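You operate a simulated robot arm through the tools that you are given. There is no shell and no other tool.

The job below is to be done with a simulated robot arm. You get a single attempt, and the scene is never put back.

## Task
Set the controls near the top of the pale table. At the end: the yellow dial is turned to free; the blue switch is switched on; the white speed dial is turned to mid; the tilt dial is turned to steep; whatever was shut is shut again. Leave all else as you found it, and nothing knocked over.
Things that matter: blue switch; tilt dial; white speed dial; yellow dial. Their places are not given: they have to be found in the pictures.

Only the result counts: the job must be done as asked and must still hold three seconds after the hand-in. Knocking over, shifting, dropping, spilling or breaking anything else fails it.

## Robot
A 7-joint arm with a two-finger parallel gripper, fixed in place. Base frame: the origin is on the floor under the middle of its stand, x ahead of it, y to its left, z up; the work surface is at about z = 800. Lengths are in mm, angles in degrees, forces in N, time in s.
It reaches about 1247 mm from its shoulder. Its first joint turns from -132.0 to 132.0 degrees. Payload 3.91 kg.
The TCP is the grasp point between the finger pads, 30 mm short of the fingertips. In the tool frame z runs along the fingers and y along their closing line. Largest opening 110 mm; finger width 20, thickness 10; the body of the gripper, 48 by 112 mm, starts 55 mm behind the TCP.
Orientation is that of the tool frame in the base frame, as [roll, pitch, yaw] about the fixed x, y, z axes, in that order (R = Rz(yaw) Ry(pitch) Rx(roll)). With the fingers straight down and closing along the base's y, the tool's x points along the base's -x, its y along +y and its z along -z.

## Interface
- The arm moves only by the tool move_arm. Its argument "plan" is a list of rows, each a list of 7 numbers: the shift along the tool's x, y, z in units of 150 mm (1.0 is 150 mm), then the turn, a rotation vector about the tool's x, y, z in units of 45 degrees (1.0 is 45 degrees), then the finger opening in mm, from 0 to 110. In form: [[tx, ty, tz, ax, ay, az, grip], ...]. A call has 1 to 20 rows; each row is the pose to reach, as a shift and turn from the pose commanded when the call began, along the tool's axes at that moment. A call with a number of a shift or a turn outside -1 to 1 is refused whole. A row lasts 0.2 s, in which the tool goes at most 50 mm and 8.6 degrees; a call with a longer step from one row to the next is refused whole, and so is a gripper value outside its range. A pose out of reach is approached as far as the arm can. The call stops where the force on the tool passes 40 N (or 10 N more than at its start, if that is more) or the arm is blocked; 0.2 s more then pass. The fingers move at their own pace (about 108 mm/s each) and stop on an object; they squeeze with about 24 N. The grip force told is the motor's: it shows also when the fingers shut on nothing. Time passes only in rows, and 0.2 s behind the last, so rows that repeat a pose let the fingers close. The reply holds the time, the measured pose of the TCP, the force on the tool along the base axes, the opening and the grip force, in the units named above and with some noise, with the torque about the TCP (base axes, N m) and any sound that the robot's microphone picked up, and new pictures: "show" is both (left out), scene, wrist or none.
- Cameras (640 x 400 px; columns grow to the right, rows downward): "scene" is fixed at [399.7, 652.2, 1586.7]; the picture's right is [-0.84, -0.54, 0.00], its down [-0.38, 0.60, -0.71] and it looks along [0.38, -0.59, -0.71] (base axes); focal length 369 px, centre (320, 200). "wrist" rides on the gripper at [72, 17, -103] in the tool frame; the picture's right is [-0.23, 0.97, 0.00], its down [-0.76, -0.18, -0.62] and it looks along [-0.61, -0.14, 0.78] (tool axes); focal length 222 px, centre (320, 200).
- probe_pixels(camera, pixels): there is no depth. For up to 12 entries [column, row, z] of the newest picture of that camera ("zoom" is the newest enlarged one), the place [x, y] in the base frame at which the ray of that pixel passes the height z, good to about 3 mm. The clock stands still meanwhile.
- enlarge(camera, box): a new picture of the part [left, top, right, bottom] of that camera's present view, enlarged. The clock stands still meanwhile.
- close_job(): hands the job in; it is judged then, once.

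Open the gripper and draw the arm clear of the work before you hand the job in, unless the task says otherwise.

The tools are called after "Request:" by a JSON object that holds its "fn" and its "kwargs". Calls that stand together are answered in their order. move_arm: Moves the arm, as the interface text tells. Its arguments: {"type":"object","properties":{"plan":{"type":"array","items":{"type":"array","items":{"type":"number"}}},"show":{"type":"string","enum":["both","scene","wrist","none"]}},"required":["plan"]} The other tools are called the same way: probe_pixels (camera, pixels) gives the place at which the rays of pixels pass given heights; enlarge (camera, box) takes an enlarged picture of a part of a camera's view; close_job () hands the job in.

At the start:

```text
t: 0.0
position: [663.8, 161.8, 1191.8]
tool_rot: [180.0, 0.0, 179.9]
ft_force: [0.2, -0.5, 0.1]
ft_torque: [0.0, 0.0, -0.01]
width: 109.8
grasp_force: 0.1
```

scene: 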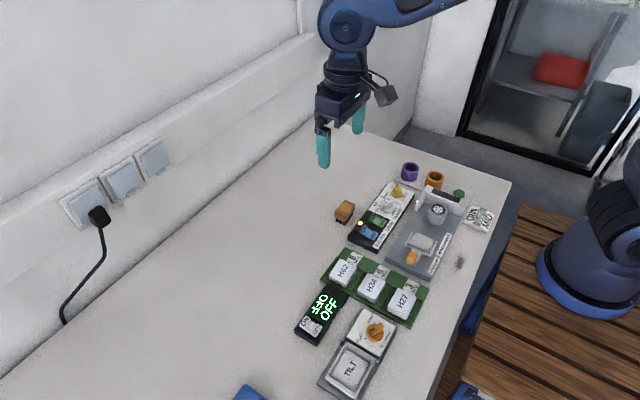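
wrist: 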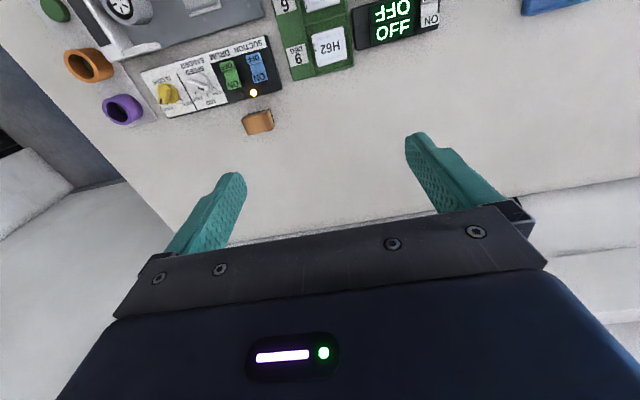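

The scene shows a control panel around (380,215), a machine with a grey cover at (425,235), and a TILT unit near (355,350). I enlarge these regions to read them.

Request:
{"fn": "enlarge", "kwargs": {"camera": "scene", "box": [330, 150, 510, 280]}}

Request:
{"fn": "enlarge", "kwargs": {"camera": "scene", "box": [280, 240, 450, 400]}}

Request:
{"fn": "enlarge", "kwargs": {"camera": "wrist", "box": [130, 20, 300, 140]}}

```text
3.08 times, centred on (420, 215) of scene
```

zoom: 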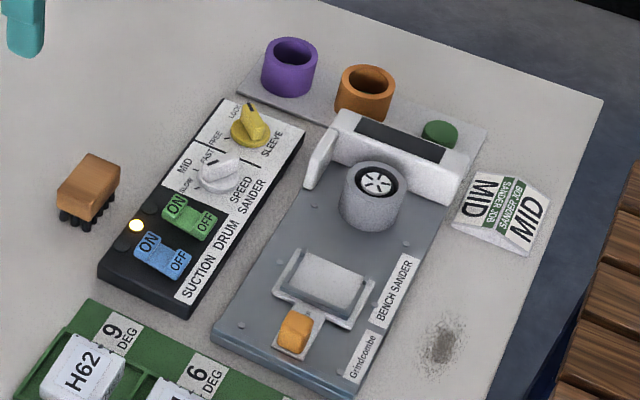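

```text
2.50 times, centred on (365, 320) of scene
```

zoom: 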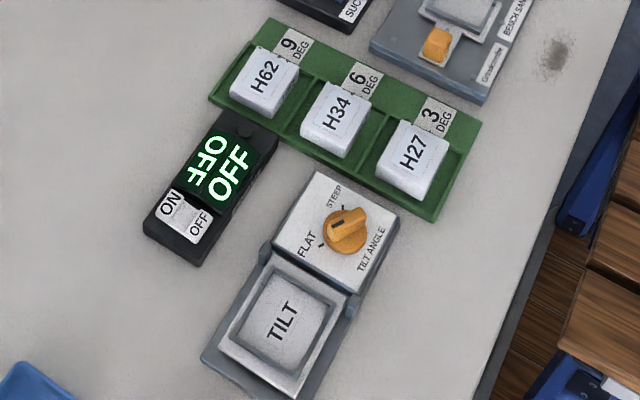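

```text
3.33 times, centred on (215, 80) of wrist
```

zoom: 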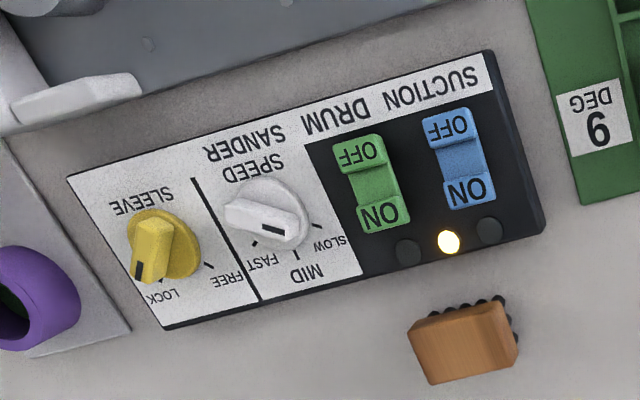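

The panel has a yellow sleeve dial (at lock), a white speed dial, and green and blue rockers. The tilt dial seems to be the orange knob by the TILT lid. I probe their places first.

Request:
{"fn": "probe_pixels", "kwargs": {"camera": "scene", "pixels": [[398, 190, 830], [390, 205, 830], [376, 232, 830], [382, 218, 830], [375, 332, 840], [349, 368, 830], [413, 258, 830], [480, 219, 810], [408, 170, 800], [436, 180, 800], [344, 212, 800], [330, 310, 820]]}}

Request:
{"fn": "enlarge", "kwargs": {"camera": "scene", "box": [320, 300, 420, 400]}}

Request:
{"fn": "enlarge", "kwargs": {"camera": "scene", "box": [340, 175, 430, 260]}}

Request:
{"fn": "enlarge", "kwargs": {"camera": "scene", "box": [385, 180, 505, 290]}}

```text
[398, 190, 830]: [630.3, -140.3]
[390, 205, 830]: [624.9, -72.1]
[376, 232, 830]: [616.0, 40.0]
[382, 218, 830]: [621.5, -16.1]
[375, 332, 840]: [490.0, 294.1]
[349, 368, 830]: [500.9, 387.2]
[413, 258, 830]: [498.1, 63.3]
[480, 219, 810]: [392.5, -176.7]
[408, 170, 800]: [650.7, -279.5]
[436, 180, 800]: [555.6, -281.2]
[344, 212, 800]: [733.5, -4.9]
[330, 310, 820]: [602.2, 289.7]
```

```text
4.00 times, centred on (370, 350) of scene
```

zoom: 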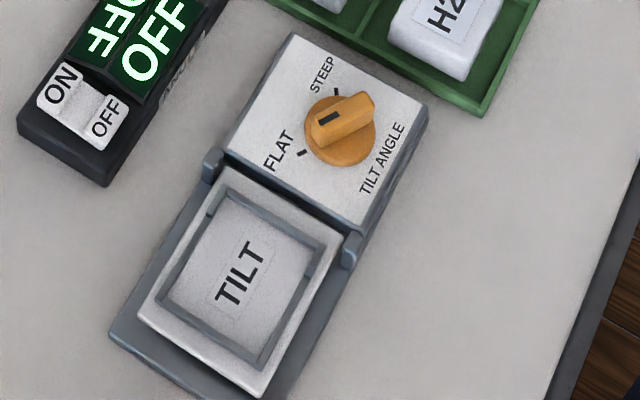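

```text
4.71 times, centred on (385, 218) of scene
```

zoom: 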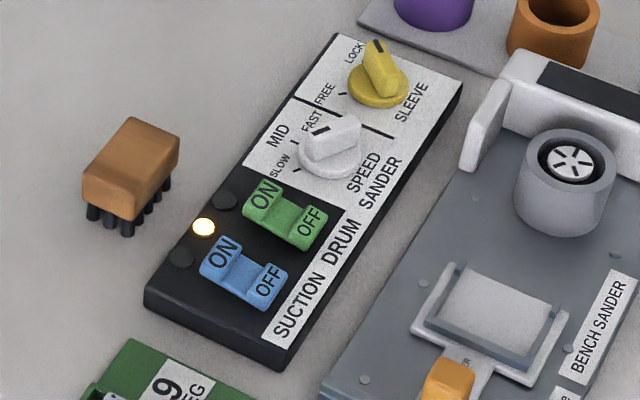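

```text
3.64 times, centred on (445, 235) of scene
```

zoom: 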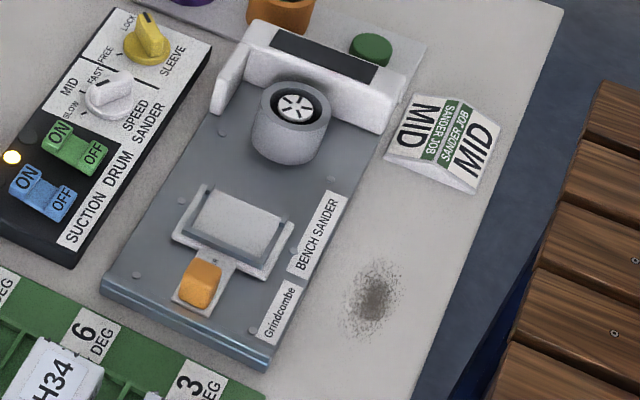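

The pictures show the orange tilt knob at about (375,332), apparently pointing at FLAT, with a closed TILT lid at (349,368). I move the wrist camera over that unit for a closer look.

Request:
{"fn": "move_arm", "kwargs": {"plan": [[0.22, 0.14, 0.14, 0, 0, 0, 60], [0.44, 0.28, 0.28, 0, 0, 0, 60], [0.66, 0.42, 0.42, 0, 0, 0, 60], [0.88, 0.56, 0.56, 0, 0, 0, 60]], "show": "none"}}

Request:
{"fn": "move_arm", "kwargs": {"plan": [[0.22, 0.14, 0.14, 0, 0, 0, 60], [0.44, 0.28, 0.28, 0, 0, 0, 60], [0.66, 0.42, 0.42, 0, 0, 0, 60], [0.88, 0.56, 0.56, 0, 0, 0, 60]], "show": "both"}}

```text
t: 1.0
position: [531.5, 246.2, 1109.0]
tool_rot: [-180.0, 0.1, -180.0]
ft_force: [0.8, -0.3, 0.8]
ft_torque: [0.02, 0.03, 0.02]
width: 60.3
grasp_force: 0.0
```

```text
t: 2.0
position: [401.1, 329.1, 1024.2]
tool_rot: [-180.0, 0.0, -180.0]
ft_force: [0.0, -0.4, -0.1]
ft_torque: [0.01, -0.03, 0.01]
width: 60.0
grasp_force: 0.0
```

scene: 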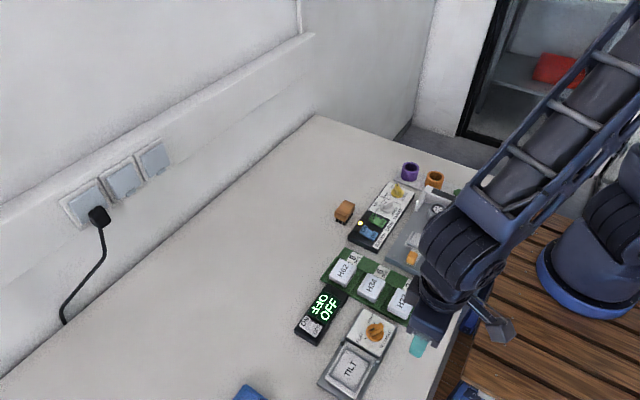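
wrist: 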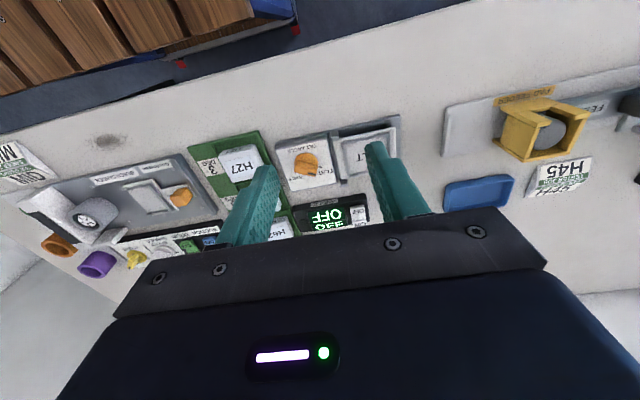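

More of the table is visible now: a yellow holder at (540,130) and a card at (560,175). I enlarge both the tilt unit and this further side.

Request:
{"fn": "enlarge", "kwargs": {"camera": "wrist", "box": [430, 60, 640, 220]}}

Request:
{"fn": "enlarge", "kwargs": {"camera": "wrist", "box": [180, 100, 420, 240]}}

Request:
{"fn": "enlarge", "kwargs": {"camera": "wrist", "box": [0, 130, 230, 290]}}

```text
2.50 times, centred on (535, 140) of wrist
```

zoom: 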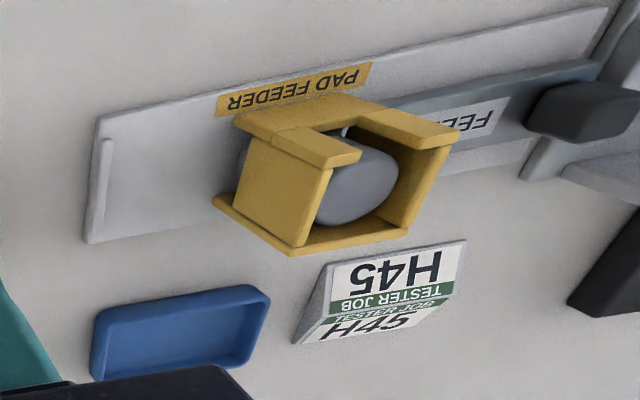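

```text
2.67 times, centred on (300, 170) of wrist
```

zoom: 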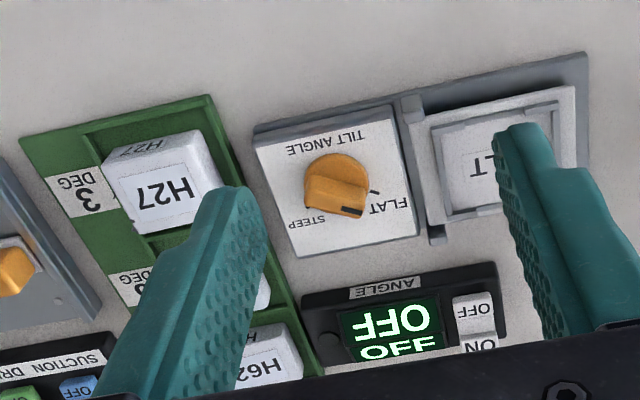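

```text
2.50 times, centred on (115, 210) of wrist
```

zoom: 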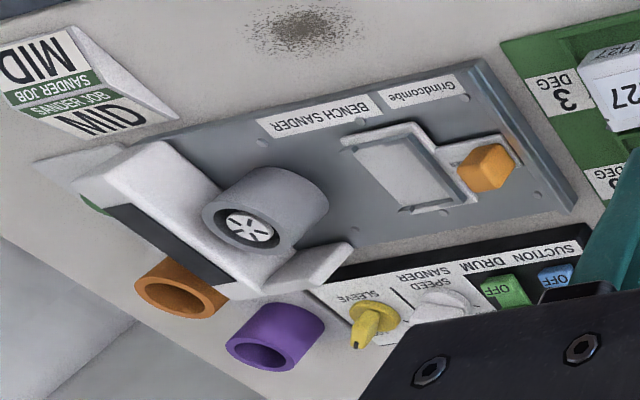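

The tilt knob's mark sits by FLAT. I triangulate the FLAT tick (scene (365.5,338.3), wrist (319.9,166.6)) and the knob at several heights to get the face height.

Request:
{"fn": "probe_pixels", "kwargs": {"camera": "scene", "pixels": [[365.5, 338.25, 810], [365.5, 338.25, 830], [365.5, 338.25, 850], [374.25, 323, 810], [374.25, 323, 830], [374.25, 323, 850], [375, 333.75, 830], [375, 333.75, 850]]}}

Request:
{"fn": "probe_pixels", "kwargs": {"camera": "wrist", "pixels": [[319.9, 166.6, 810], [319.9, 166.6, 830], [319.9, 166.6, 850]]}}

Request:
{"fn": "enlarge", "kwargs": {"camera": "wrist", "box": [260, 120, 380, 200]}}

```text
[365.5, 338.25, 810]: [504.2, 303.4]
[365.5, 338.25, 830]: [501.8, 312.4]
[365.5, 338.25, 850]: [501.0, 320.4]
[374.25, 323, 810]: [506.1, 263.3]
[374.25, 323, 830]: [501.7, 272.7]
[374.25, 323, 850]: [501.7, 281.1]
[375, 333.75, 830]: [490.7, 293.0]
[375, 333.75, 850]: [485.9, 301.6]
```

```text
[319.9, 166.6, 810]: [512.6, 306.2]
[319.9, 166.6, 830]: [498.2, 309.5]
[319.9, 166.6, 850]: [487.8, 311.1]
```

```text
5.00 times, centred on (320, 160) of wrist
```

zoom: 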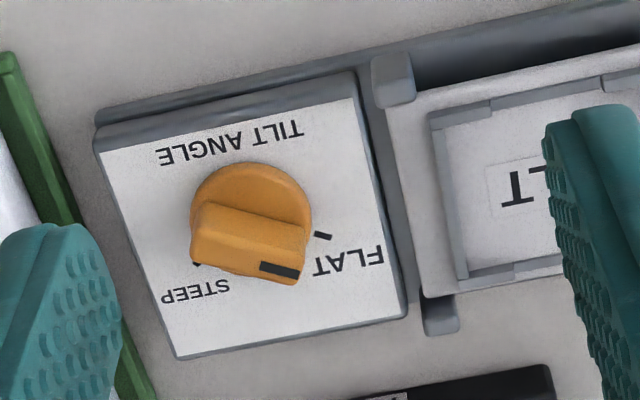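

FLAT's tick triangulates to about (502,309) at a face height near 824. Now I triangulate the knob's black mark (scene (371.8,329.5), wrist (312,174)) for the top of the bar.

Request:
{"fn": "probe_pixels", "kwargs": {"camera": "scene", "pixels": [[371.75, 329.5, 830], [371.75, 329.5, 845], [371.75, 329.5, 860], [371.75, 329.5, 875]]}}

Request:
{"fn": "probe_pixels", "kwargs": {"camera": "wrist", "pixels": [[312, 174, 830], [312, 174, 845], [312, 174, 860], [312, 174, 875], [295, 172.4, 824], [320.6, 167.2, 824]]}}

Request:
{"fn": "move_arm", "kwargs": {"plan": [[-0.19, -0.08, 0.2, 0, 0, 0, 60], [-0.38, -0.16, 0.4, 0, 0, 0, 60], [-0.58, -0.247, 0.6, 0, 0, 0, 60]], "show": "wrist"}}

```text
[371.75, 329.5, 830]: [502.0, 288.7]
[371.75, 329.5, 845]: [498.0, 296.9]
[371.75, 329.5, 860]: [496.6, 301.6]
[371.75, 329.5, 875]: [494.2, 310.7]
```

```text
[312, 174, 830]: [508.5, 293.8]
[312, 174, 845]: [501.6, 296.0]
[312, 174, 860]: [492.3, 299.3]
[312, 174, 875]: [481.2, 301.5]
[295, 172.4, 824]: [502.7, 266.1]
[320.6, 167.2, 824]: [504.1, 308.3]
```

```text
t: 2.8
position: [487.4, 291.5, 936.1]
tool_rot: [-180.0, 0.0, -179.9]
ft_force: [-0.2, -0.6, -0.2]
ft_torque: [-0.02, -0.02, 0.0]
width: 59.8
grasp_force: 0.1
```

wrist: 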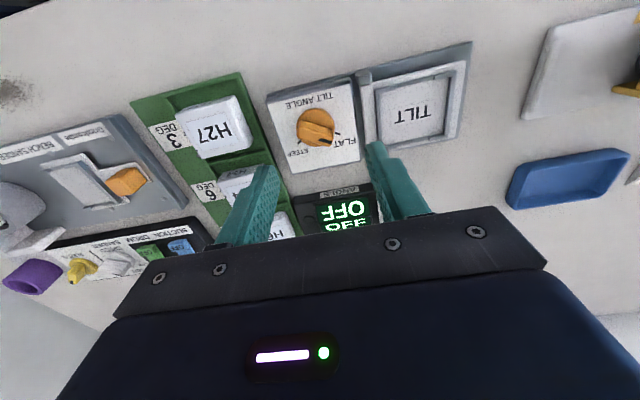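

The bar's top is near z = 850 and the knob is now at (315,127) in the wrist view. I enlarge it to measure its axis.

Request:
{"fn": "enlarge", "kwargs": {"camera": "wrist", "box": [260, 80, 380, 160]}}

Request:
{"fn": "enlarge", "kwargs": {"camera": "wrist", "box": [360, 50, 480, 130]}}

```text
5.00 times, centred on (320, 120) of wrist
```

zoom: 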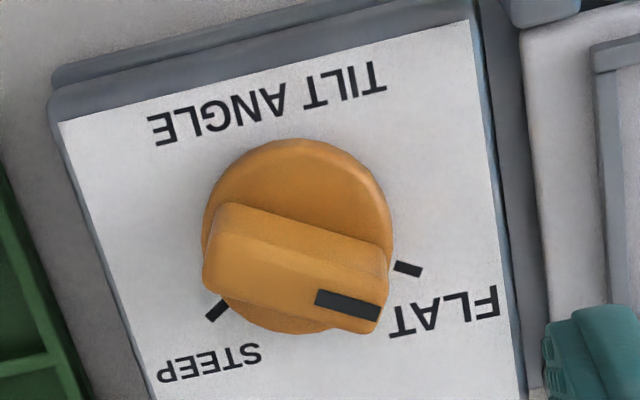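

```text
5.00 times, centred on (420, 90) of wrist
```

zoom: 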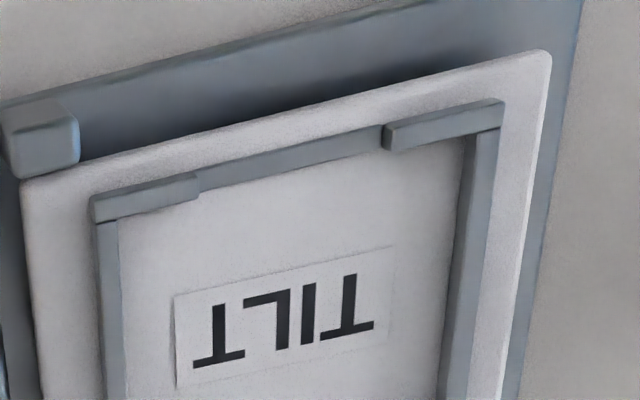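

The enlargement shows the disc centred at (298,237), ticks at (408,269) and (217,309), and the mark line from (317,297) to (378,312). I probe these points.

Request:
{"fn": "enlarge", "kwargs": {"camera": "wrist", "box": [260, 80, 380, 160]}}

Request:
{"fn": "probe_pixels", "kwargs": {"camera": "zoom", "pixels": [[298, 237, 836], [203, 237, 836], [392, 237, 836], [397, 265, 824], [421, 273, 824], [227, 300, 824], [207, 319, 824], [317, 297, 850], [378, 312, 850], [215, 285, 850], [300, 275, 850], [475, 22, 824]]}}

```text
5.00 times, centred on (320, 120) of wrist
```

zoom: 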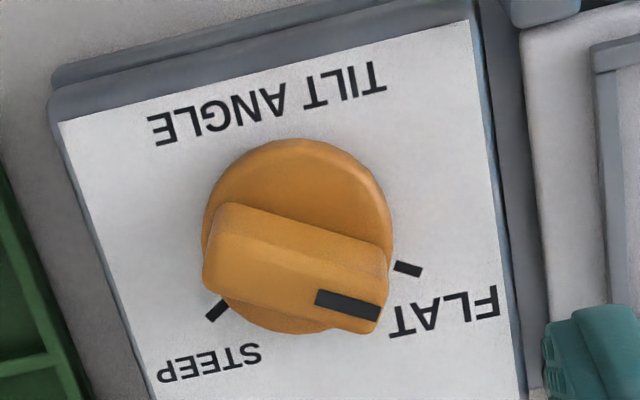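

```text
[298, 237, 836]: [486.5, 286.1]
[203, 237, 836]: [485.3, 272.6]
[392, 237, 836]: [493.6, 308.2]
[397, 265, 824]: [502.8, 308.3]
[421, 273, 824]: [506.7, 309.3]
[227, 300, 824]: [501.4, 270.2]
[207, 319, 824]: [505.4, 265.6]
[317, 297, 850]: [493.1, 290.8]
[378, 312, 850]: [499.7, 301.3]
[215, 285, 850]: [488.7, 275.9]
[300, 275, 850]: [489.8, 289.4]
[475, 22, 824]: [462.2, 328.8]
```

The dial's centre is near (488.5,289.5), and the bar points about 54° from +x toward +y. I turn the gripper 45° first at this safe height and look again.

Request:
{"fn": "move_arm", "kwargs": {"plan": [[0, 0, 0, 0, 0, -0.1667, 60], [0, 0, 0, 0, 0, -0.3333, 60], [0, 0, 0, 0, 0, -0.5, 60], [0, 0, 0, 0, 0, -0.6667, 60], [0, 0, 0, 0, 0, -0.8333, 60], [0, 0, 0, 0, 0, -1.0, 60]], "show": "wrist"}}

```text
t: 4.2
position: [486.7, 292.2, 934.6]
tool_rot: [180.0, 0.0, -134.9]
ft_force: [0.5, -0.5, 0.1]
ft_torque: [-0.01, -0.02, -0.04]
width: 60.1
grasp_force: 0.0
```

wrist: 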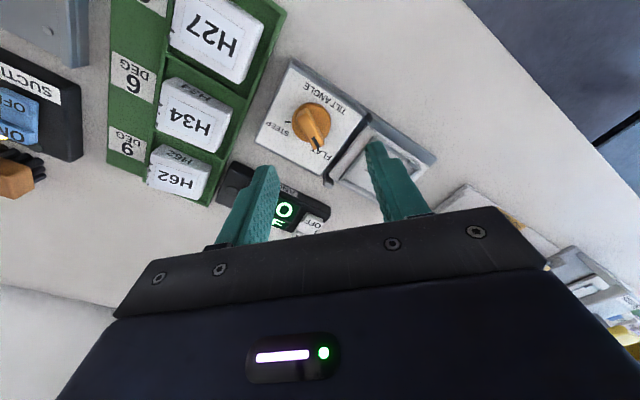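

The gripper is now turned 45° and the knob shows at (312,125), pointing down to FLAT at about (318,150). I enlarge to check the bar's alignment.

Request:
{"fn": "enlarge", "kwargs": {"camera": "wrist", "box": [260, 80, 380, 160]}}

Request:
{"fn": "probe_pixels", "kwargs": {"camera": "wrist", "pixels": [[320, 160, 850], [320, 120, 850]]}}

```text
5.00 times, centred on (320, 120) of wrist
```

zoom: 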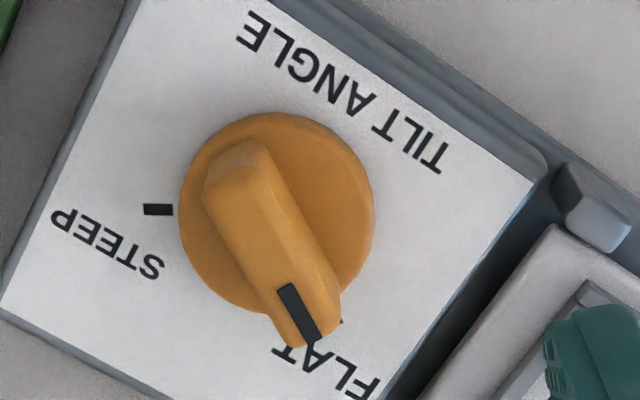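

```text
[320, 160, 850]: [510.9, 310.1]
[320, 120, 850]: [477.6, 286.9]
```

The mark runs (288,285) to (317,340) and the bar's back end is near (235,185). I probe these for the bar direction.

Request:
{"fn": "probe_pixels", "kwargs": {"camera": "zoom", "pixels": [[288, 285, 850], [317, 340, 850], [235, 185, 850], [278, 210, 836], [182, 215, 836], [374, 215, 836], [145, 210, 824], [172, 210, 824], [310, 100, 824], [278, 305, 836], [278, 115, 836], [340, 318, 824]]}}

```text
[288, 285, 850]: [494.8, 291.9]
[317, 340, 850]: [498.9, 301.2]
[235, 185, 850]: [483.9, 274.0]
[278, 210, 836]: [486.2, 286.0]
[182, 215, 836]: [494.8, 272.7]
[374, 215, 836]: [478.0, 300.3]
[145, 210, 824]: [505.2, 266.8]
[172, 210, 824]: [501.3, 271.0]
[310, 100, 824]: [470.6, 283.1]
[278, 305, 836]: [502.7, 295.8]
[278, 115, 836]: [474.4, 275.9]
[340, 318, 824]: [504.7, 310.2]
```

The bar lies at about 58° and the dial's centre is near (488,288). I rotate 12° more, shift a few mm, and lower so the fingertips are around z = 860.

Request:
{"fn": "move_arm", "kwargs": {"plan": [[0.007, -0.015, 0.15, 0, 0, -0.133, 44], [0.014, -0.03, 0.293, 0, 0, -0.267, 44], [0.014, -0.03, 0.293, 0, 0, -0.267, 44]], "show": "both"}}

Request:
{"fn": "enlarge", "kwargs": {"camera": "wrist", "box": [240, 90, 400, 210]}}

Request:
{"fn": "enlarge", "kwargs": {"camera": "scene", "box": [320, 280, 420, 360]}}

```text
t: 5.0
position: [488.4, 289.3, 889.4]
tool_rot: [-180.0, 0.0, -122.9]
ft_force: [0.6, 0.1, 0.0]
ft_torque: [-0.04, -0.01, -0.01]
width: 44.3
grasp_force: 0.0
```

scene: 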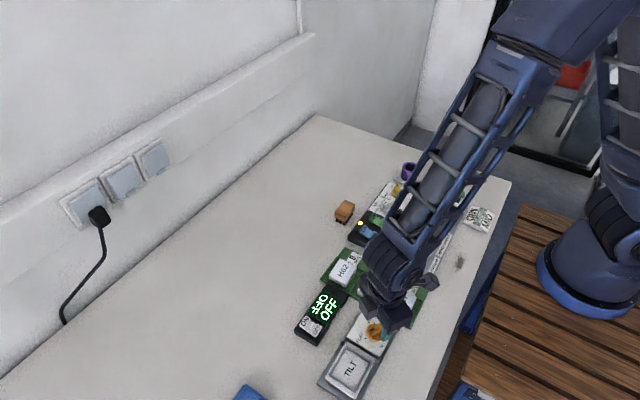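
wrist: 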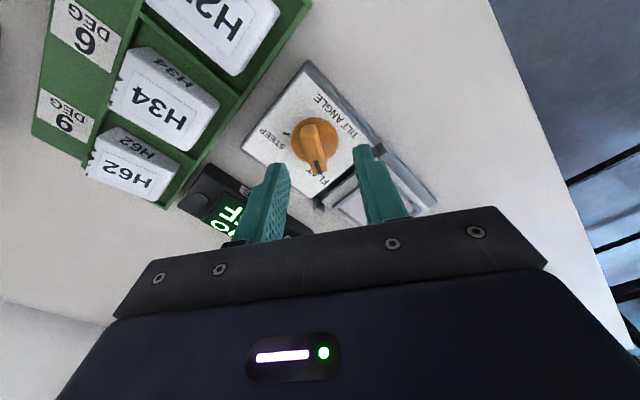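

```text
3.33 times, centred on (320, 150) of wrist
```

zoom: 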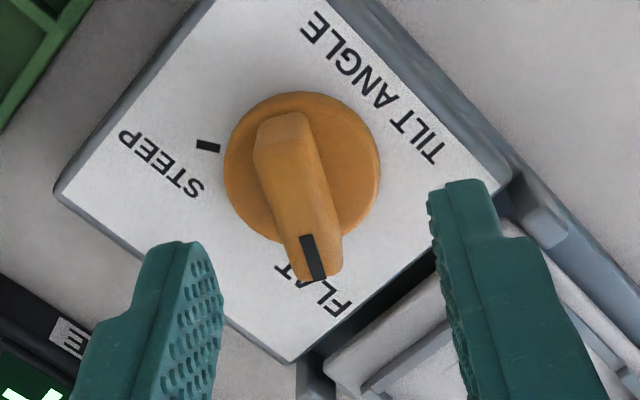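

```text
5.00 times, centred on (370, 320) of scene
```

zoom: 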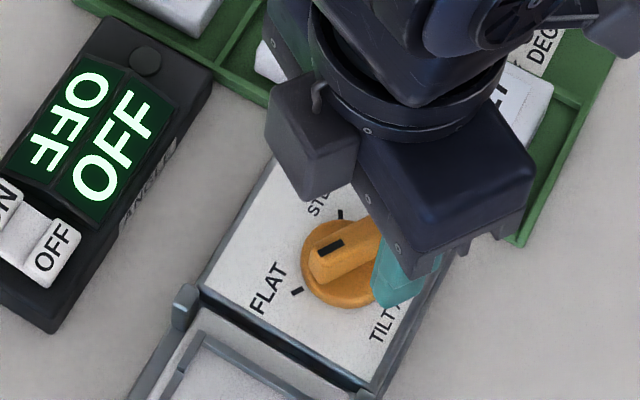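

The bar is well aligned with the fingers but sits about 3 mm toward the left finger and 3 mm nearer the camera than the grasp point. I correct by those amounts and lower 8 mm.

Request:
{"fn": "move_arm", "kwargs": {"plan": [[0.022, -0.02, 0.0, 0, 0, 0, 44], [0.022, -0.02, 0.053, 0, 0, 0, 40], [0.022, -0.02, 0.053, 0, 0, 0, 40]], "show": "wrist"}}

Request:
{"fn": "enlarge", "kwargs": {"camera": "wrist", "box": [256, 100, 384, 180]}}

```text
t: 5.8
position: [488.1, 285.2, 881.8]
tool_rot: [-180.0, -0.1, -122.9]
ft_force: [0.8, 0.6, -0.1]
ft_torque: [0.0, 0.05, -0.02]
width: 40.0
grasp_force: 0.1
```

wrist: 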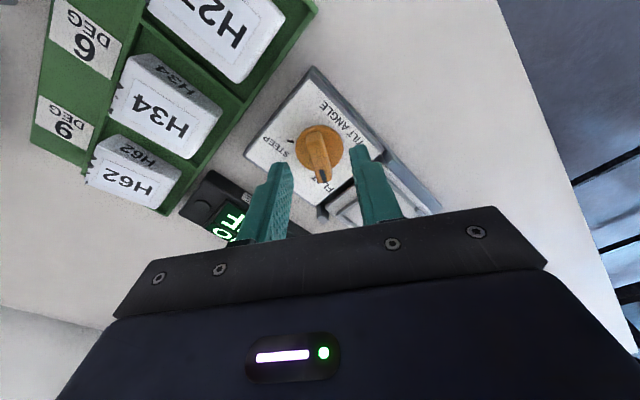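

```text
5.00 times, centred on (320, 140) of wrist
```

zoom: 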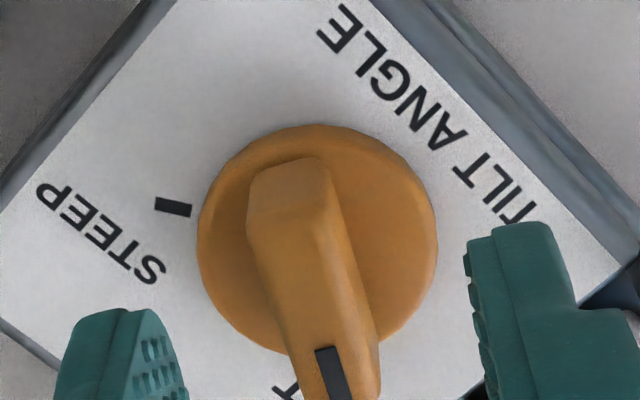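

The bar is now centred between the fingers, with the dial's axis still about 1.5 mm toward the camera. I shift that bit, lower 11 mm so the tips straddle the bar, and look before closing.

Request:
{"fn": "move_arm", "kwargs": {"plan": [[0.01, 0.003, 0.0, 0, 0, 0, 40], [0.01, 0.003, 0.04, 0, 0, 0, 40], [0.01, 0.003, 0.075, 0, 0, 0, 40], [0.01, 0.003, 0.075, 0, 0, 0, 40]], "show": "both"}}

Request:
{"fn": "enlarge", "kwargs": {"camera": "wrist", "box": [256, 100, 384, 180]}}

Request:
{"fn": "enlarge", "kwargs": {"camera": "scene", "box": [320, 280, 420, 360]}}

```text
t: 6.8
position: [488.5, 282.8, 870.2]
tool_rot: [-180.0, 0.0, -123.1]
ft_force: [0.5, -0.1, -0.3]
ft_torque: [-0.01, -0.01, 0.01]
width: 40.1
grasp_force: 0.0
```

scene: 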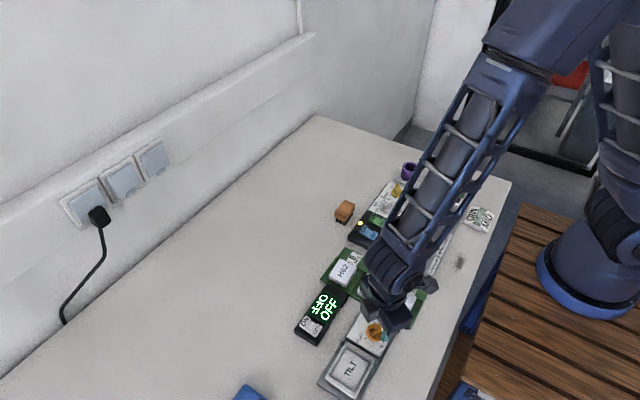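
wrist: 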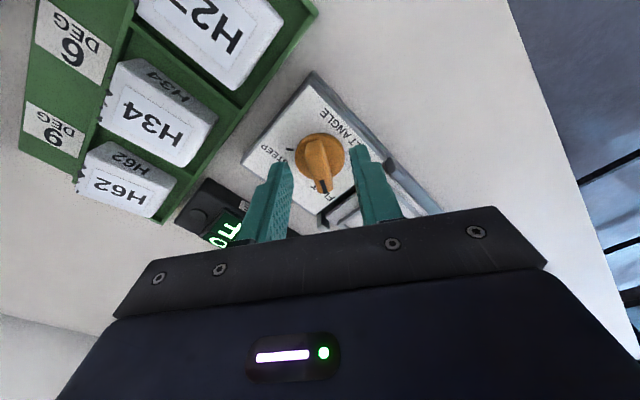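

```text
5.00 times, centred on (320, 140) of wrist
```

zoom: 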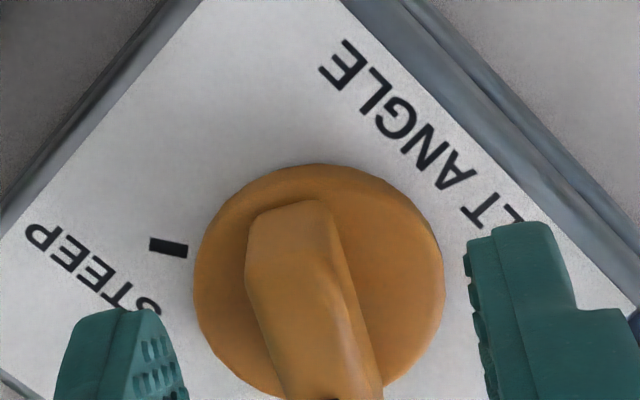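

```text
5.00 times, centred on (370, 320) of scene
```

zoom: 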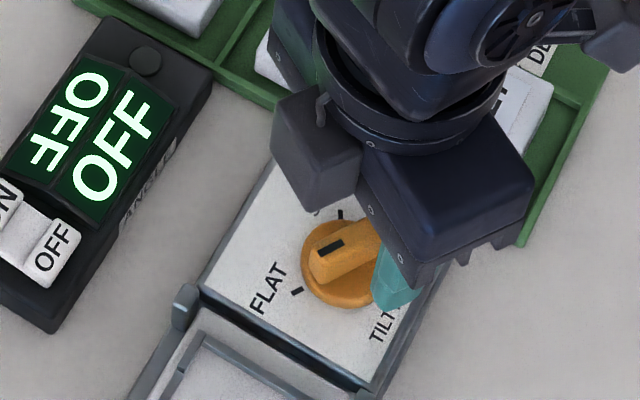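

The tips now straddle the bar (fingers at about (150,310) and (470,260) in the zoom, bar between). I close the fingers on it.

Request:
{"fn": "move_arm", "kwargs": {"plan": [[0, 0, 0, 0, 0, 0, 20], [0, 0, 0, 0, 0, 0, 6], [0, 0, 0, 0, 0, 0, 6], [0, 0, 0, 0, 0, 0, 6]], "show": "wrist"}}

Request:
{"fn": "enlarge", "kwargs": {"camera": "wrist", "box": [256, 100, 384, 180]}}

```text
t: 7.8
position: [489.0, 282.1, 871.8]
tool_rot: [180.0, 0.0, -123.1]
ft_force: [18.8, -17.3, 2.8]
ft_torque: [-0.92, -0.22, -0.13]
width: 11.4
grasp_force: 45.1
```

wrist: 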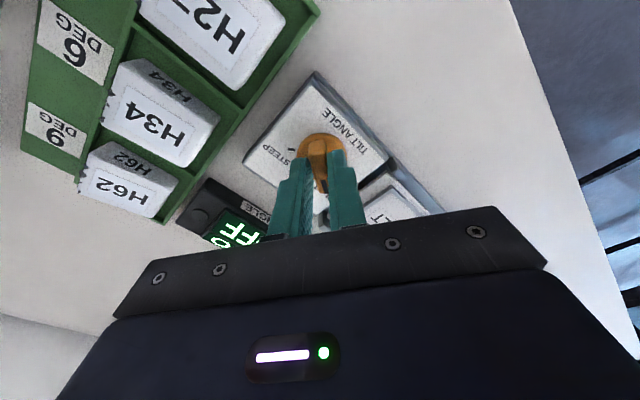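

```text
5.00 times, centred on (320, 140) of wrist
```

zoom: 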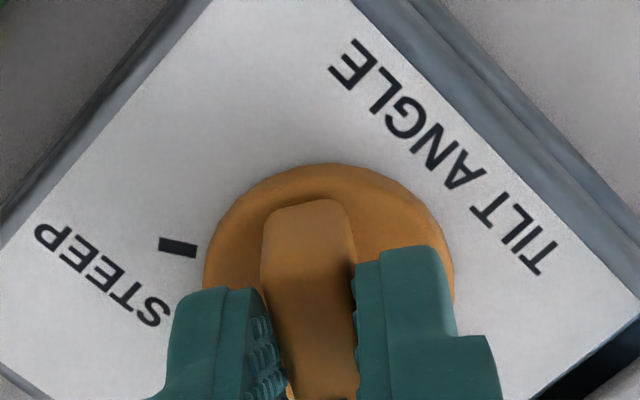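

The fingers hold the bar at 11.4 mm wide with a side force of about 25 N toward tool -y, so the grip is ~1.6 mm off. I shift that way to relieve it before turning.

Request:
{"fn": "move_arm", "kwargs": {"plan": [[0, -0.006, 0, 0, 0, 0, 6], [0, -0.011, 0, 0, 0, 0, 6], [0, -0.011, 0, 0, 0, 0, 6]], "show": "none"}}

```text
t: 8.6
position: [489.5, 282.2, 872.3]
tool_rot: [-180.0, 0.2, -122.9]
ft_force: [15.3, -8.6, 11.4]
ft_torque: [-1.05, 0.15, -0.1]
width: 11.8
grasp_force: 44.9
```

Side force dropped to about 17 N, still toward tool -y. I shift another 2 mm that way.

Request:
{"fn": "move_arm", "kwargs": {"plan": [[0, -0.007, 0, 0, 0, 0, 6], [0, -0.014, 0, 0, 0, 0, 6], [0, -0.014, 0, 0, 0, 0, 6]], "show": "wrist"}}

Request:
{"fn": "enlarge", "kwargs": {"camera": "wrist", "box": [256, 100, 384, 180]}}

```text
t: 9.4
position: [489.4, 281.8, 871.4]
tool_rot: [-179.9, 0.0, -122.8]
ft_force: [-20.6, 8.4, 23.7]
ft_torque: [1.02, 0.09, 0.11]
width: 11.8
grasp_force: 45.1
```

wrist: 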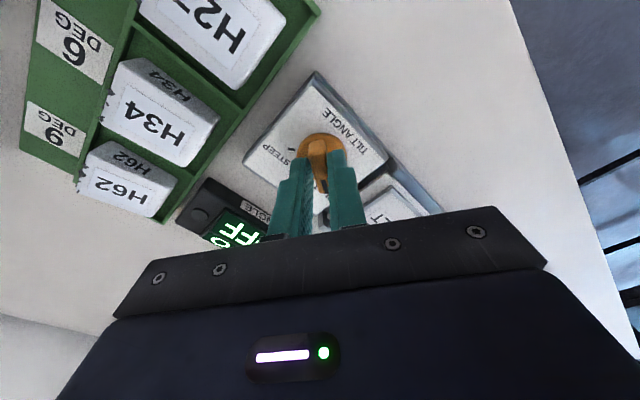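

```text
5.00 times, centred on (320, 140) of wrist
```

zoom: 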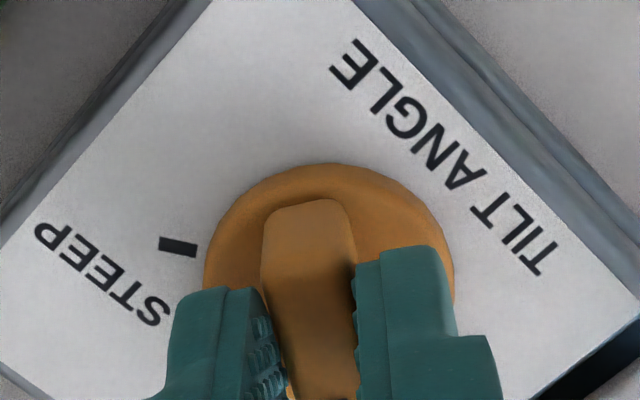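

The side force has flipped to about +22 N along tool y, with 24 N upward. I go back 1.1 mm in y and rise about 1 mm.

Request:
{"fn": "move_arm", "kwargs": {"plan": [[0, 0.004, -0.004, 0, 0, 0, 6], [0, 0.0075, -0.008, 0, 0, 0, 6], [0, 0.0075, -0.008, 0, 0, 0, 6]], "show": "none"}}

```text
t: 10.2
position: [488.2, 281.8, 871.3]
tool_rot: [180.0, -0.2, -122.9]
ft_force: [-21.8, 23.8, -22.0]
ft_torque: [1.44, 0.03, 0.16]
width: 11.9
grasp_force: 44.9
```

Readings changed oddly (now about +31 N along tool y and -22 N in z). I hold still for a moment to see whether the forces settle.

Request:
{"fn": "move_arm", "kwargs": {"plan": [[0, 0, 0, 0, 0, 0, 6], [0, 0, 0, 0, 0, 0, 6]], "show": "none"}}

```text
t: 10.8
position: [489.4, 281.8, 871.5]
tool_rot: [180.0, -0.1, -122.8]
ft_force: [-0.1, 7.5, -8.3]
ft_torque: [-0.04, -0.03, 0.04]
width: 11.8
grasp_force: 44.7
stopped in row 2: the force on the tool passed its limit at 51 N (the readings are from after the stop); the commanded pose is now the measured one
```

Forces are low now (about 8 N) and the command was reset to the measured pose. I start turning the dial clockwise (tool +z) slowly, toward STEEP.

Request:
{"fn": "move_arm", "kwargs": {"plan": [[0, 0, 0, 0, 0, 0.1, 6], [0, 0, 0, 0, 0, 0.2, 6], [0, 0, 0, 0, 0, 0.3, 6], [0, 0, 0, 0, 0, 0.4, 6], [0, 0, 0, 0, 0, 0.5, 6]], "show": "wrist"}}

Request:
{"fn": "enlarge", "kwargs": {"camera": "wrist", "box": [256, 100, 384, 180]}}

```text
t: 11.9
position: [487.2, 282.7, 871.2]
tool_rot: [179.9, 0.0, -140.8]
ft_force: [-4.0, 9.3, -3.1]
ft_torque: [-0.07, 0.01, 0.03]
width: 11.7
grasp_force: 45.3
stopped in row 5: the force on the tool passed its limit at 42 N (the readings are from after the stop); the commanded pose is now the measured one
```

wrist: 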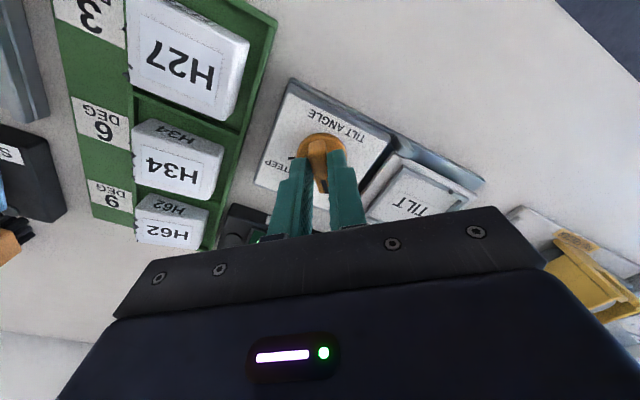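

```text
5.00 times, centred on (320, 140) of wrist
```

zoom: 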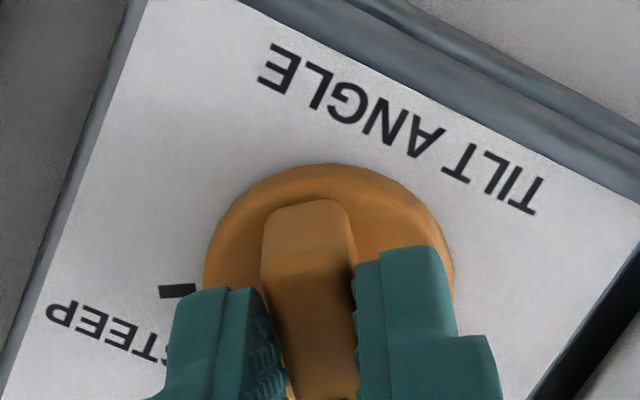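

The dial turned along with the grip by 18° (yaw -123 to -141) before a side force stopped it; the motion suggests the dial's axis is a few mm off the grasp point along the bar. I continue, adding a matching shift so as to swing about the dial's axis.

Request:
{"fn": "move_arm", "kwargs": {"plan": [[0.0001, 0.0043, 0, 0, 0, 0.15, 6], [-0.0002, 0.0087, 0, 0, 0, 0.3, 6], [-0.0011, 0.0129, 0, 0, 0, 0.45, 6], [-0.0025, 0.017, 0, 0, 0, 0.6, 6], [-0.0043, 0.0209, 0, 0, 0, 0.75, 6], [-0.0066, 0.0246, 0, 0, 0, 0.9, 6]], "show": "wrist"}}

Request:
{"fn": "enlarge", "kwargs": {"camera": "wrist", "box": [256, 100, 384, 180]}}

```text
t: 13.3
position: [486.4, 286.8, 870.8]
tool_rot: [180.0, 0.0, 178.7]
ft_force: [0.0, 18.0, -23.6]
ft_torque: [0.48, -0.67, 0.1]
width: 11.8
grasp_force: 44.8
```

wrist: 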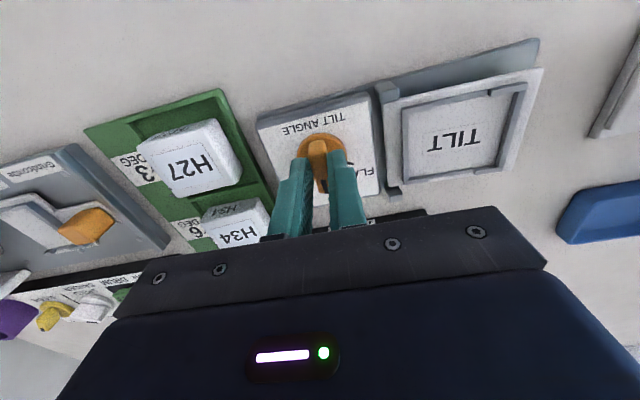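

```text
5.00 times, centred on (320, 140) of wrist
```

zoom: 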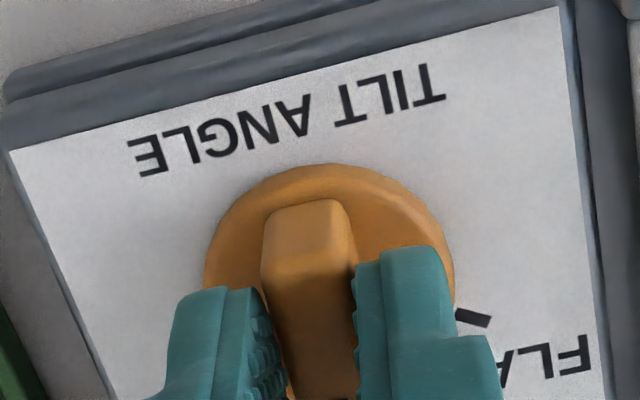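

The dial has turned 58° so far and the TILT plate is visibly rising with it; side load is 18 N in +y and -24 N in z. I continue the turn by 45° with small corrections.

Request:
{"fn": "move_arm", "kwargs": {"plan": [[0, 0.007, 0.004, 0, 0, 0, 6], [0, 0.0117, 0.004, 0, 0, 0.15, 6], [-0.0006, 0.0164, 0.004, 0, 0, 0.3, 6], [-0.0018, 0.021, 0.004, 0, 0, 0.45, 6], [-0.0035, 0.0254, 0.004, 0, 0, 0.6, 6], [-0.0056, 0.0296, 0.004, 0, 0, 0.75, 6], [-0.0083, 0.0335, 0.004, 0, 0, 0.9, 6], [-0.0103, 0.0359, 0.004, 0, 0, 1.0, 6]], "show": "both"}}

Request:
{"fn": "enlarge", "kwargs": {"camera": "wrist", "box": [256, 100, 384, 180]}}

Request:
{"fn": "enlarge", "kwargs": {"camera": "scene", "box": [310, 280, 430, 390]}}

```text
t: 15.1
position: [488.5, 291.1, 871.2]
tool_rot: [180.0, 0.0, 133.5]
ft_force: [6.2, -19.2, 29.5]
ft_torque: [-0.66, -0.24, -0.04]
width: 11.9
grasp_force: 45.3
```

scene: 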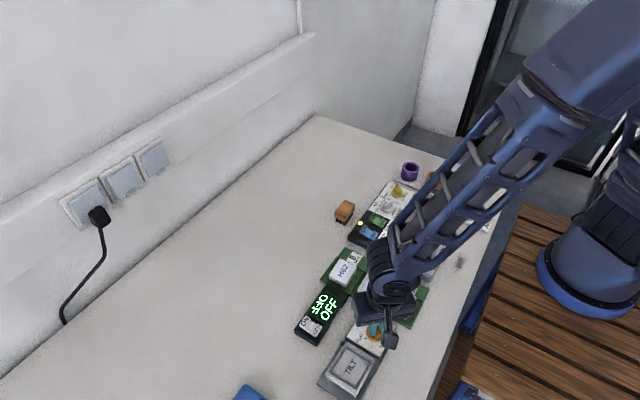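
wrist: 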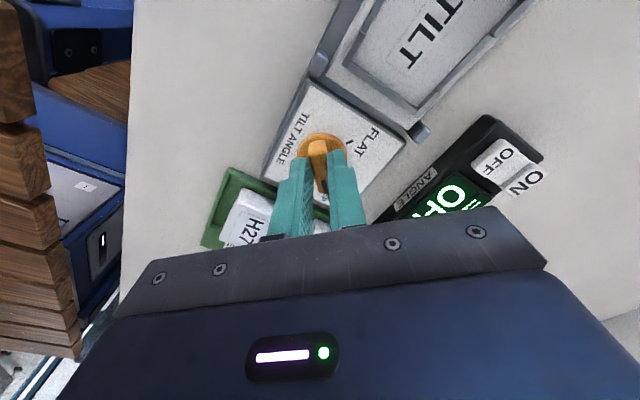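

```text
5.00 times, centred on (320, 140) of wrist
```

zoom: 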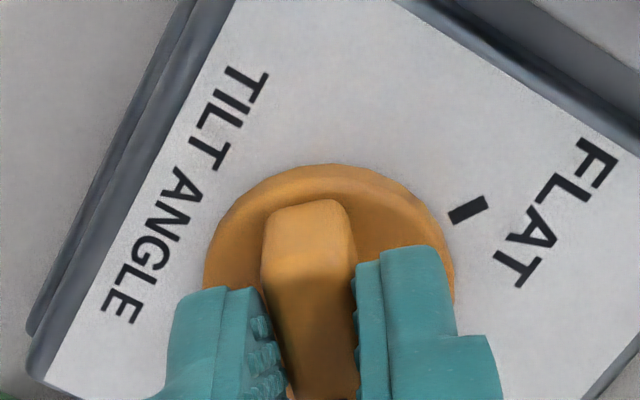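

```text
3.64 times, centred on (370, 335) of scene
```

zoom: 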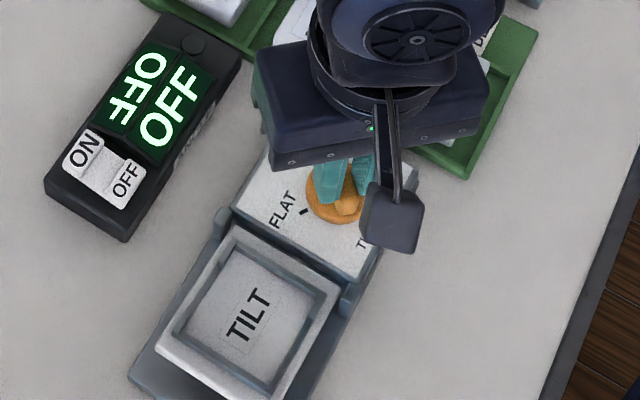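

Yaw is now 133.5, so the dial has turned about 103°; FLAT's tick lies roughly 93-100° from the pointer, so STEEP may still be a few degrees off. I relieve the load and turn 6° more, watching torque.

Request:
{"fn": "move_arm", "kwargs": {"plan": [[-0.004, 0, -0.005, 0, 0, 0, 6], [-0.004, 0.0022, -0.005, 0, 0, 0.067, 6], [-0.004, 0.0044, -0.005, 0, 0, 0.133, 6]], "show": "none"}}

```text
t: 15.9
position: [488.1, 292.9, 870.7]
tool_rot: [-179.9, 0.0, 127.7]
ft_force: [-4.2, -10.6, 18.6]
ft_torque: [0.13, 0.41, -0.04]
width: 11.8
grasp_force: 45.5
```

Torque stays small; total turn is about 109°. I open the fingers, rise, and check the pointer.

Request:
{"fn": "move_arm", "kwargs": {"plan": [[0, 0, 0, 0, 0, 0, 40], [0, 0, 0, 0, 0, 0, 40], [0, 0, -0.2, 0, 0, 0, 40], [0, 0, -0.45, 0, 0, 0, 40]], "show": "both"}}

Request:
{"fn": "enlarge", "kwargs": {"camera": "wrist", "box": [256, 80, 384, 160]}}

Request:
{"fn": "enlarge", "kwargs": {"camera": "scene", "box": [320, 280, 420, 380]}}

```text
t: 16.9
position: [487.8, 290.7, 937.3]
tool_rot: [-179.9, -0.1, 127.7]
ft_force: [0.5, -1.0, -0.2]
ft_torque: [-0.04, 0.01, 0.0]
width: 39.9
grasp_force: 0.1
```

scene: 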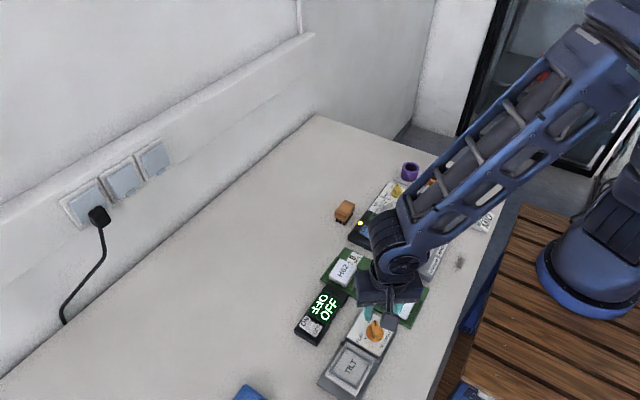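
wrist: 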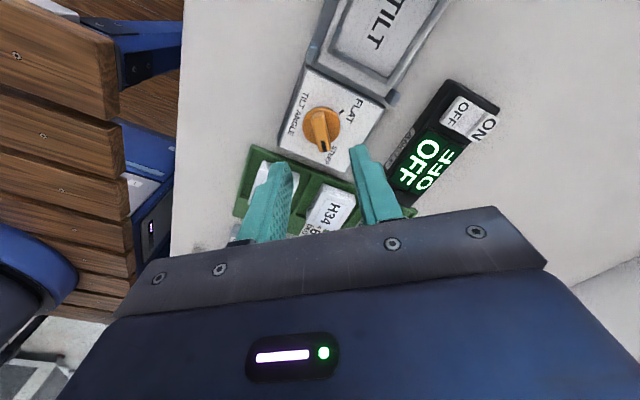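

```text
5.00 times, centred on (320, 120) of wrist
```

zoom: 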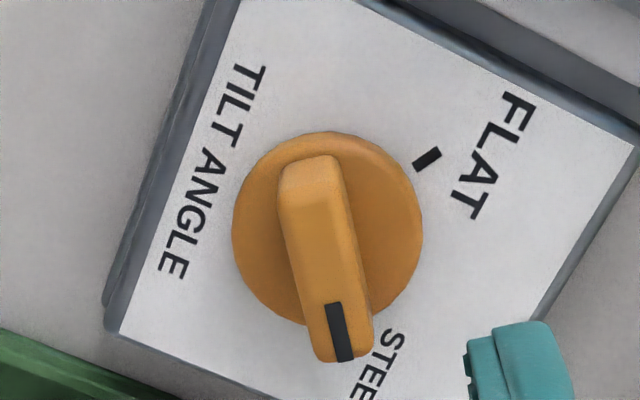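

```text
4.00 times, centred on (370, 330) of scene
```

zoom: 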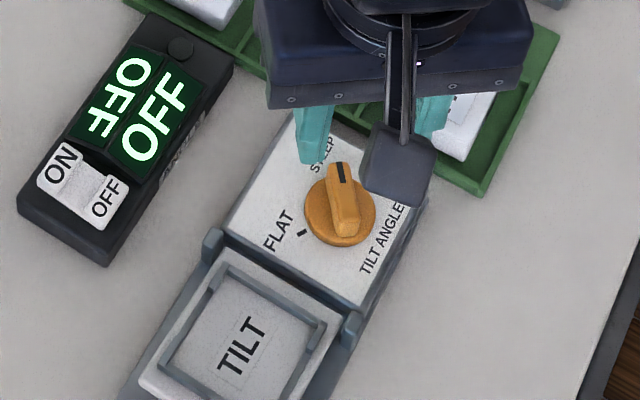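

The pointer now covers the STEEP tick (scene zoom mark at (340,165), tick at about (337,172)) and computes to about -52°, matching the tick's -53°. Next I go toward the sander panel, turning the gripper back on the way.

Request:
{"fn": "move_arm", "kwargs": {"plan": [[-0.05, 0, -0.2, 0, 0, -0.1667, 40], [-0.25, -0.05, -0.3, 0, 0, -0.3333, 40], [-0.45, -0.09, -0.3, 0, 0, -0.5, 40], [-0.65, -0.13, -0.3, 0, 0, -0.6667, 40], [-0.85, -0.17, -0.3, 0, 0, -0.8333, 40], [-0.9, -0.18, -0.3, 0, 0, -1.0, 40]], "show": "none"}}

```text
t: 18.3
position: [550.9, 168.5, 983.1]
tool_rot: [180.0, -0.1, 172.8]
ft_force: [-0.8, 0.2, 0.2]
ft_torque: [0.0, 0.0, 0.0]
width: 40.1
grasp_force: 0.0
```

At (551,169,983) and clear of everything. I carry on to a viewing point for the sander panel at about (540,-50).

Request:
{"fn": "move_arm", "kwargs": {"plan": [[-0.02, -0.25, 0, 0, 0, -0.053, 40], [-0.04, -0.5, 0, 0, 0, -0.107, 40], [-0.0587, -0.732, 0, 0, 0, -0.16, 40]], "show": "none"}}

Request:
{"fn": "move_arm", "kwargs": {"plan": [[0.013, -0.24, 0, 0, 0, 0, 40], [0.026, -0.48, 0, 0, 0, 0, 40], [0.04, -0.72, 0, 0, 0, 0, 40]], "show": "both"}}

```text
t: 19.1
position: [545.9, 55.5, 985.0]
tool_rot: [179.9, -0.1, 180.0]
ft_force: [0.8, -0.2, 0.5]
ft_torque: [-0.01, 0.04, 0.01]
width: 40.0
grasp_force: 0.1
```

```text
t: 19.9
position: [538.3, -49.9, 985.8]
tool_rot: [179.8, 0.0, 179.9]
ft_force: [0.1, 0.0, -0.9]
ft_torque: [0.03, -0.01, 0.0]
width: 40.0
grasp_force: 0.1
```

scene: 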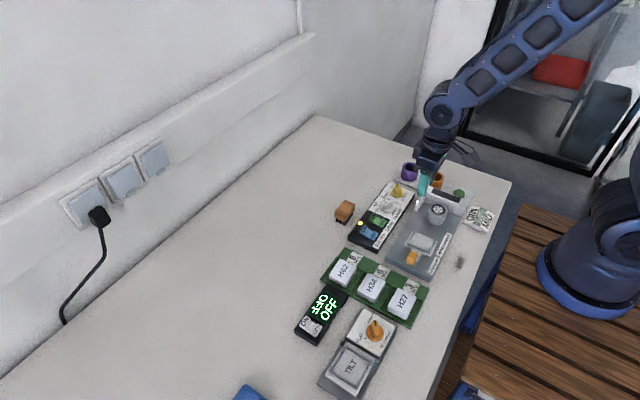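
wrist: 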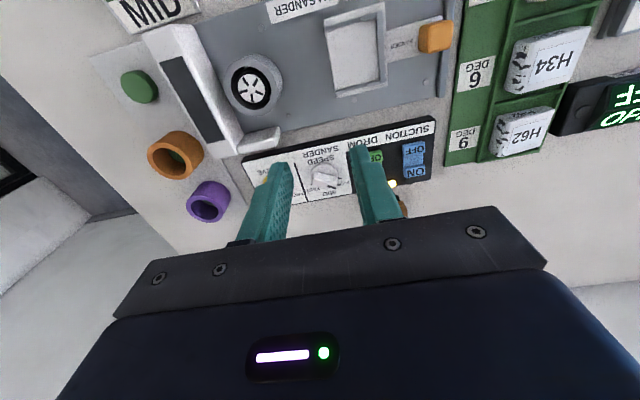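

The arm is clear of both units in the scene picture. I enlarge the tilt unit for a final check there, and the panel in both cameras.

Request:
{"fn": "enlarge", "kwargs": {"camera": "scene", "box": [330, 290, 420, 400]}}

Request:
{"fn": "enlarge", "kwargs": {"camera": "scene", "box": [340, 175, 430, 260]}}

Request:
{"fn": "enlarge", "kwargs": {"camera": "wrist", "box": [230, 110, 450, 220]}}

```text
3.64 times, centred on (375, 345) of scene
```

zoom: 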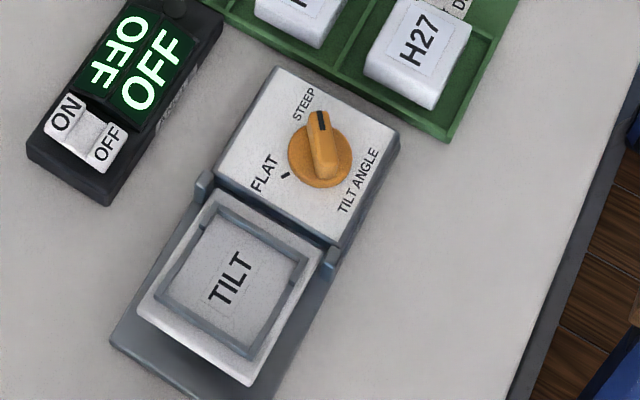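

```text
4.71 times, centred on (385, 218) of scene
```

zoom: 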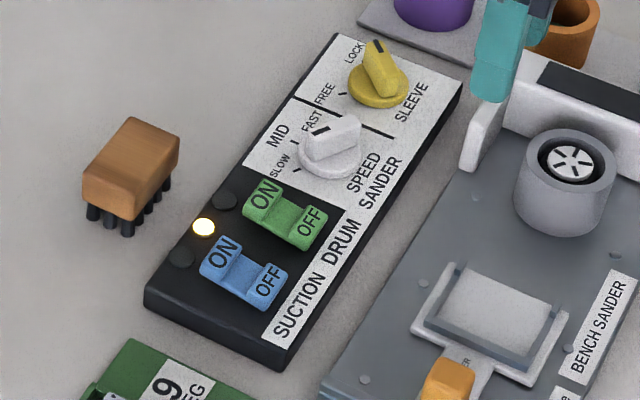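

```text
2.91 times, centred on (340, 165) of wrist
```

zoom: 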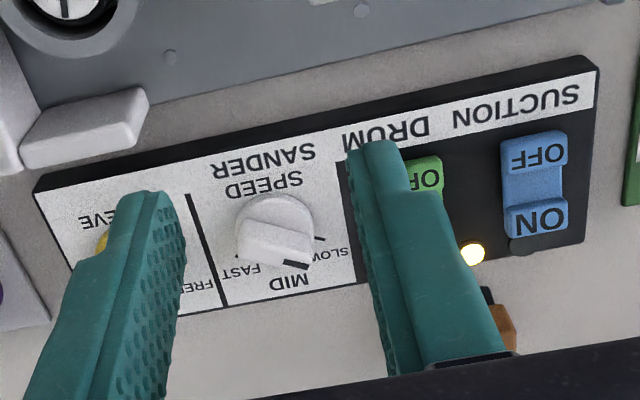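

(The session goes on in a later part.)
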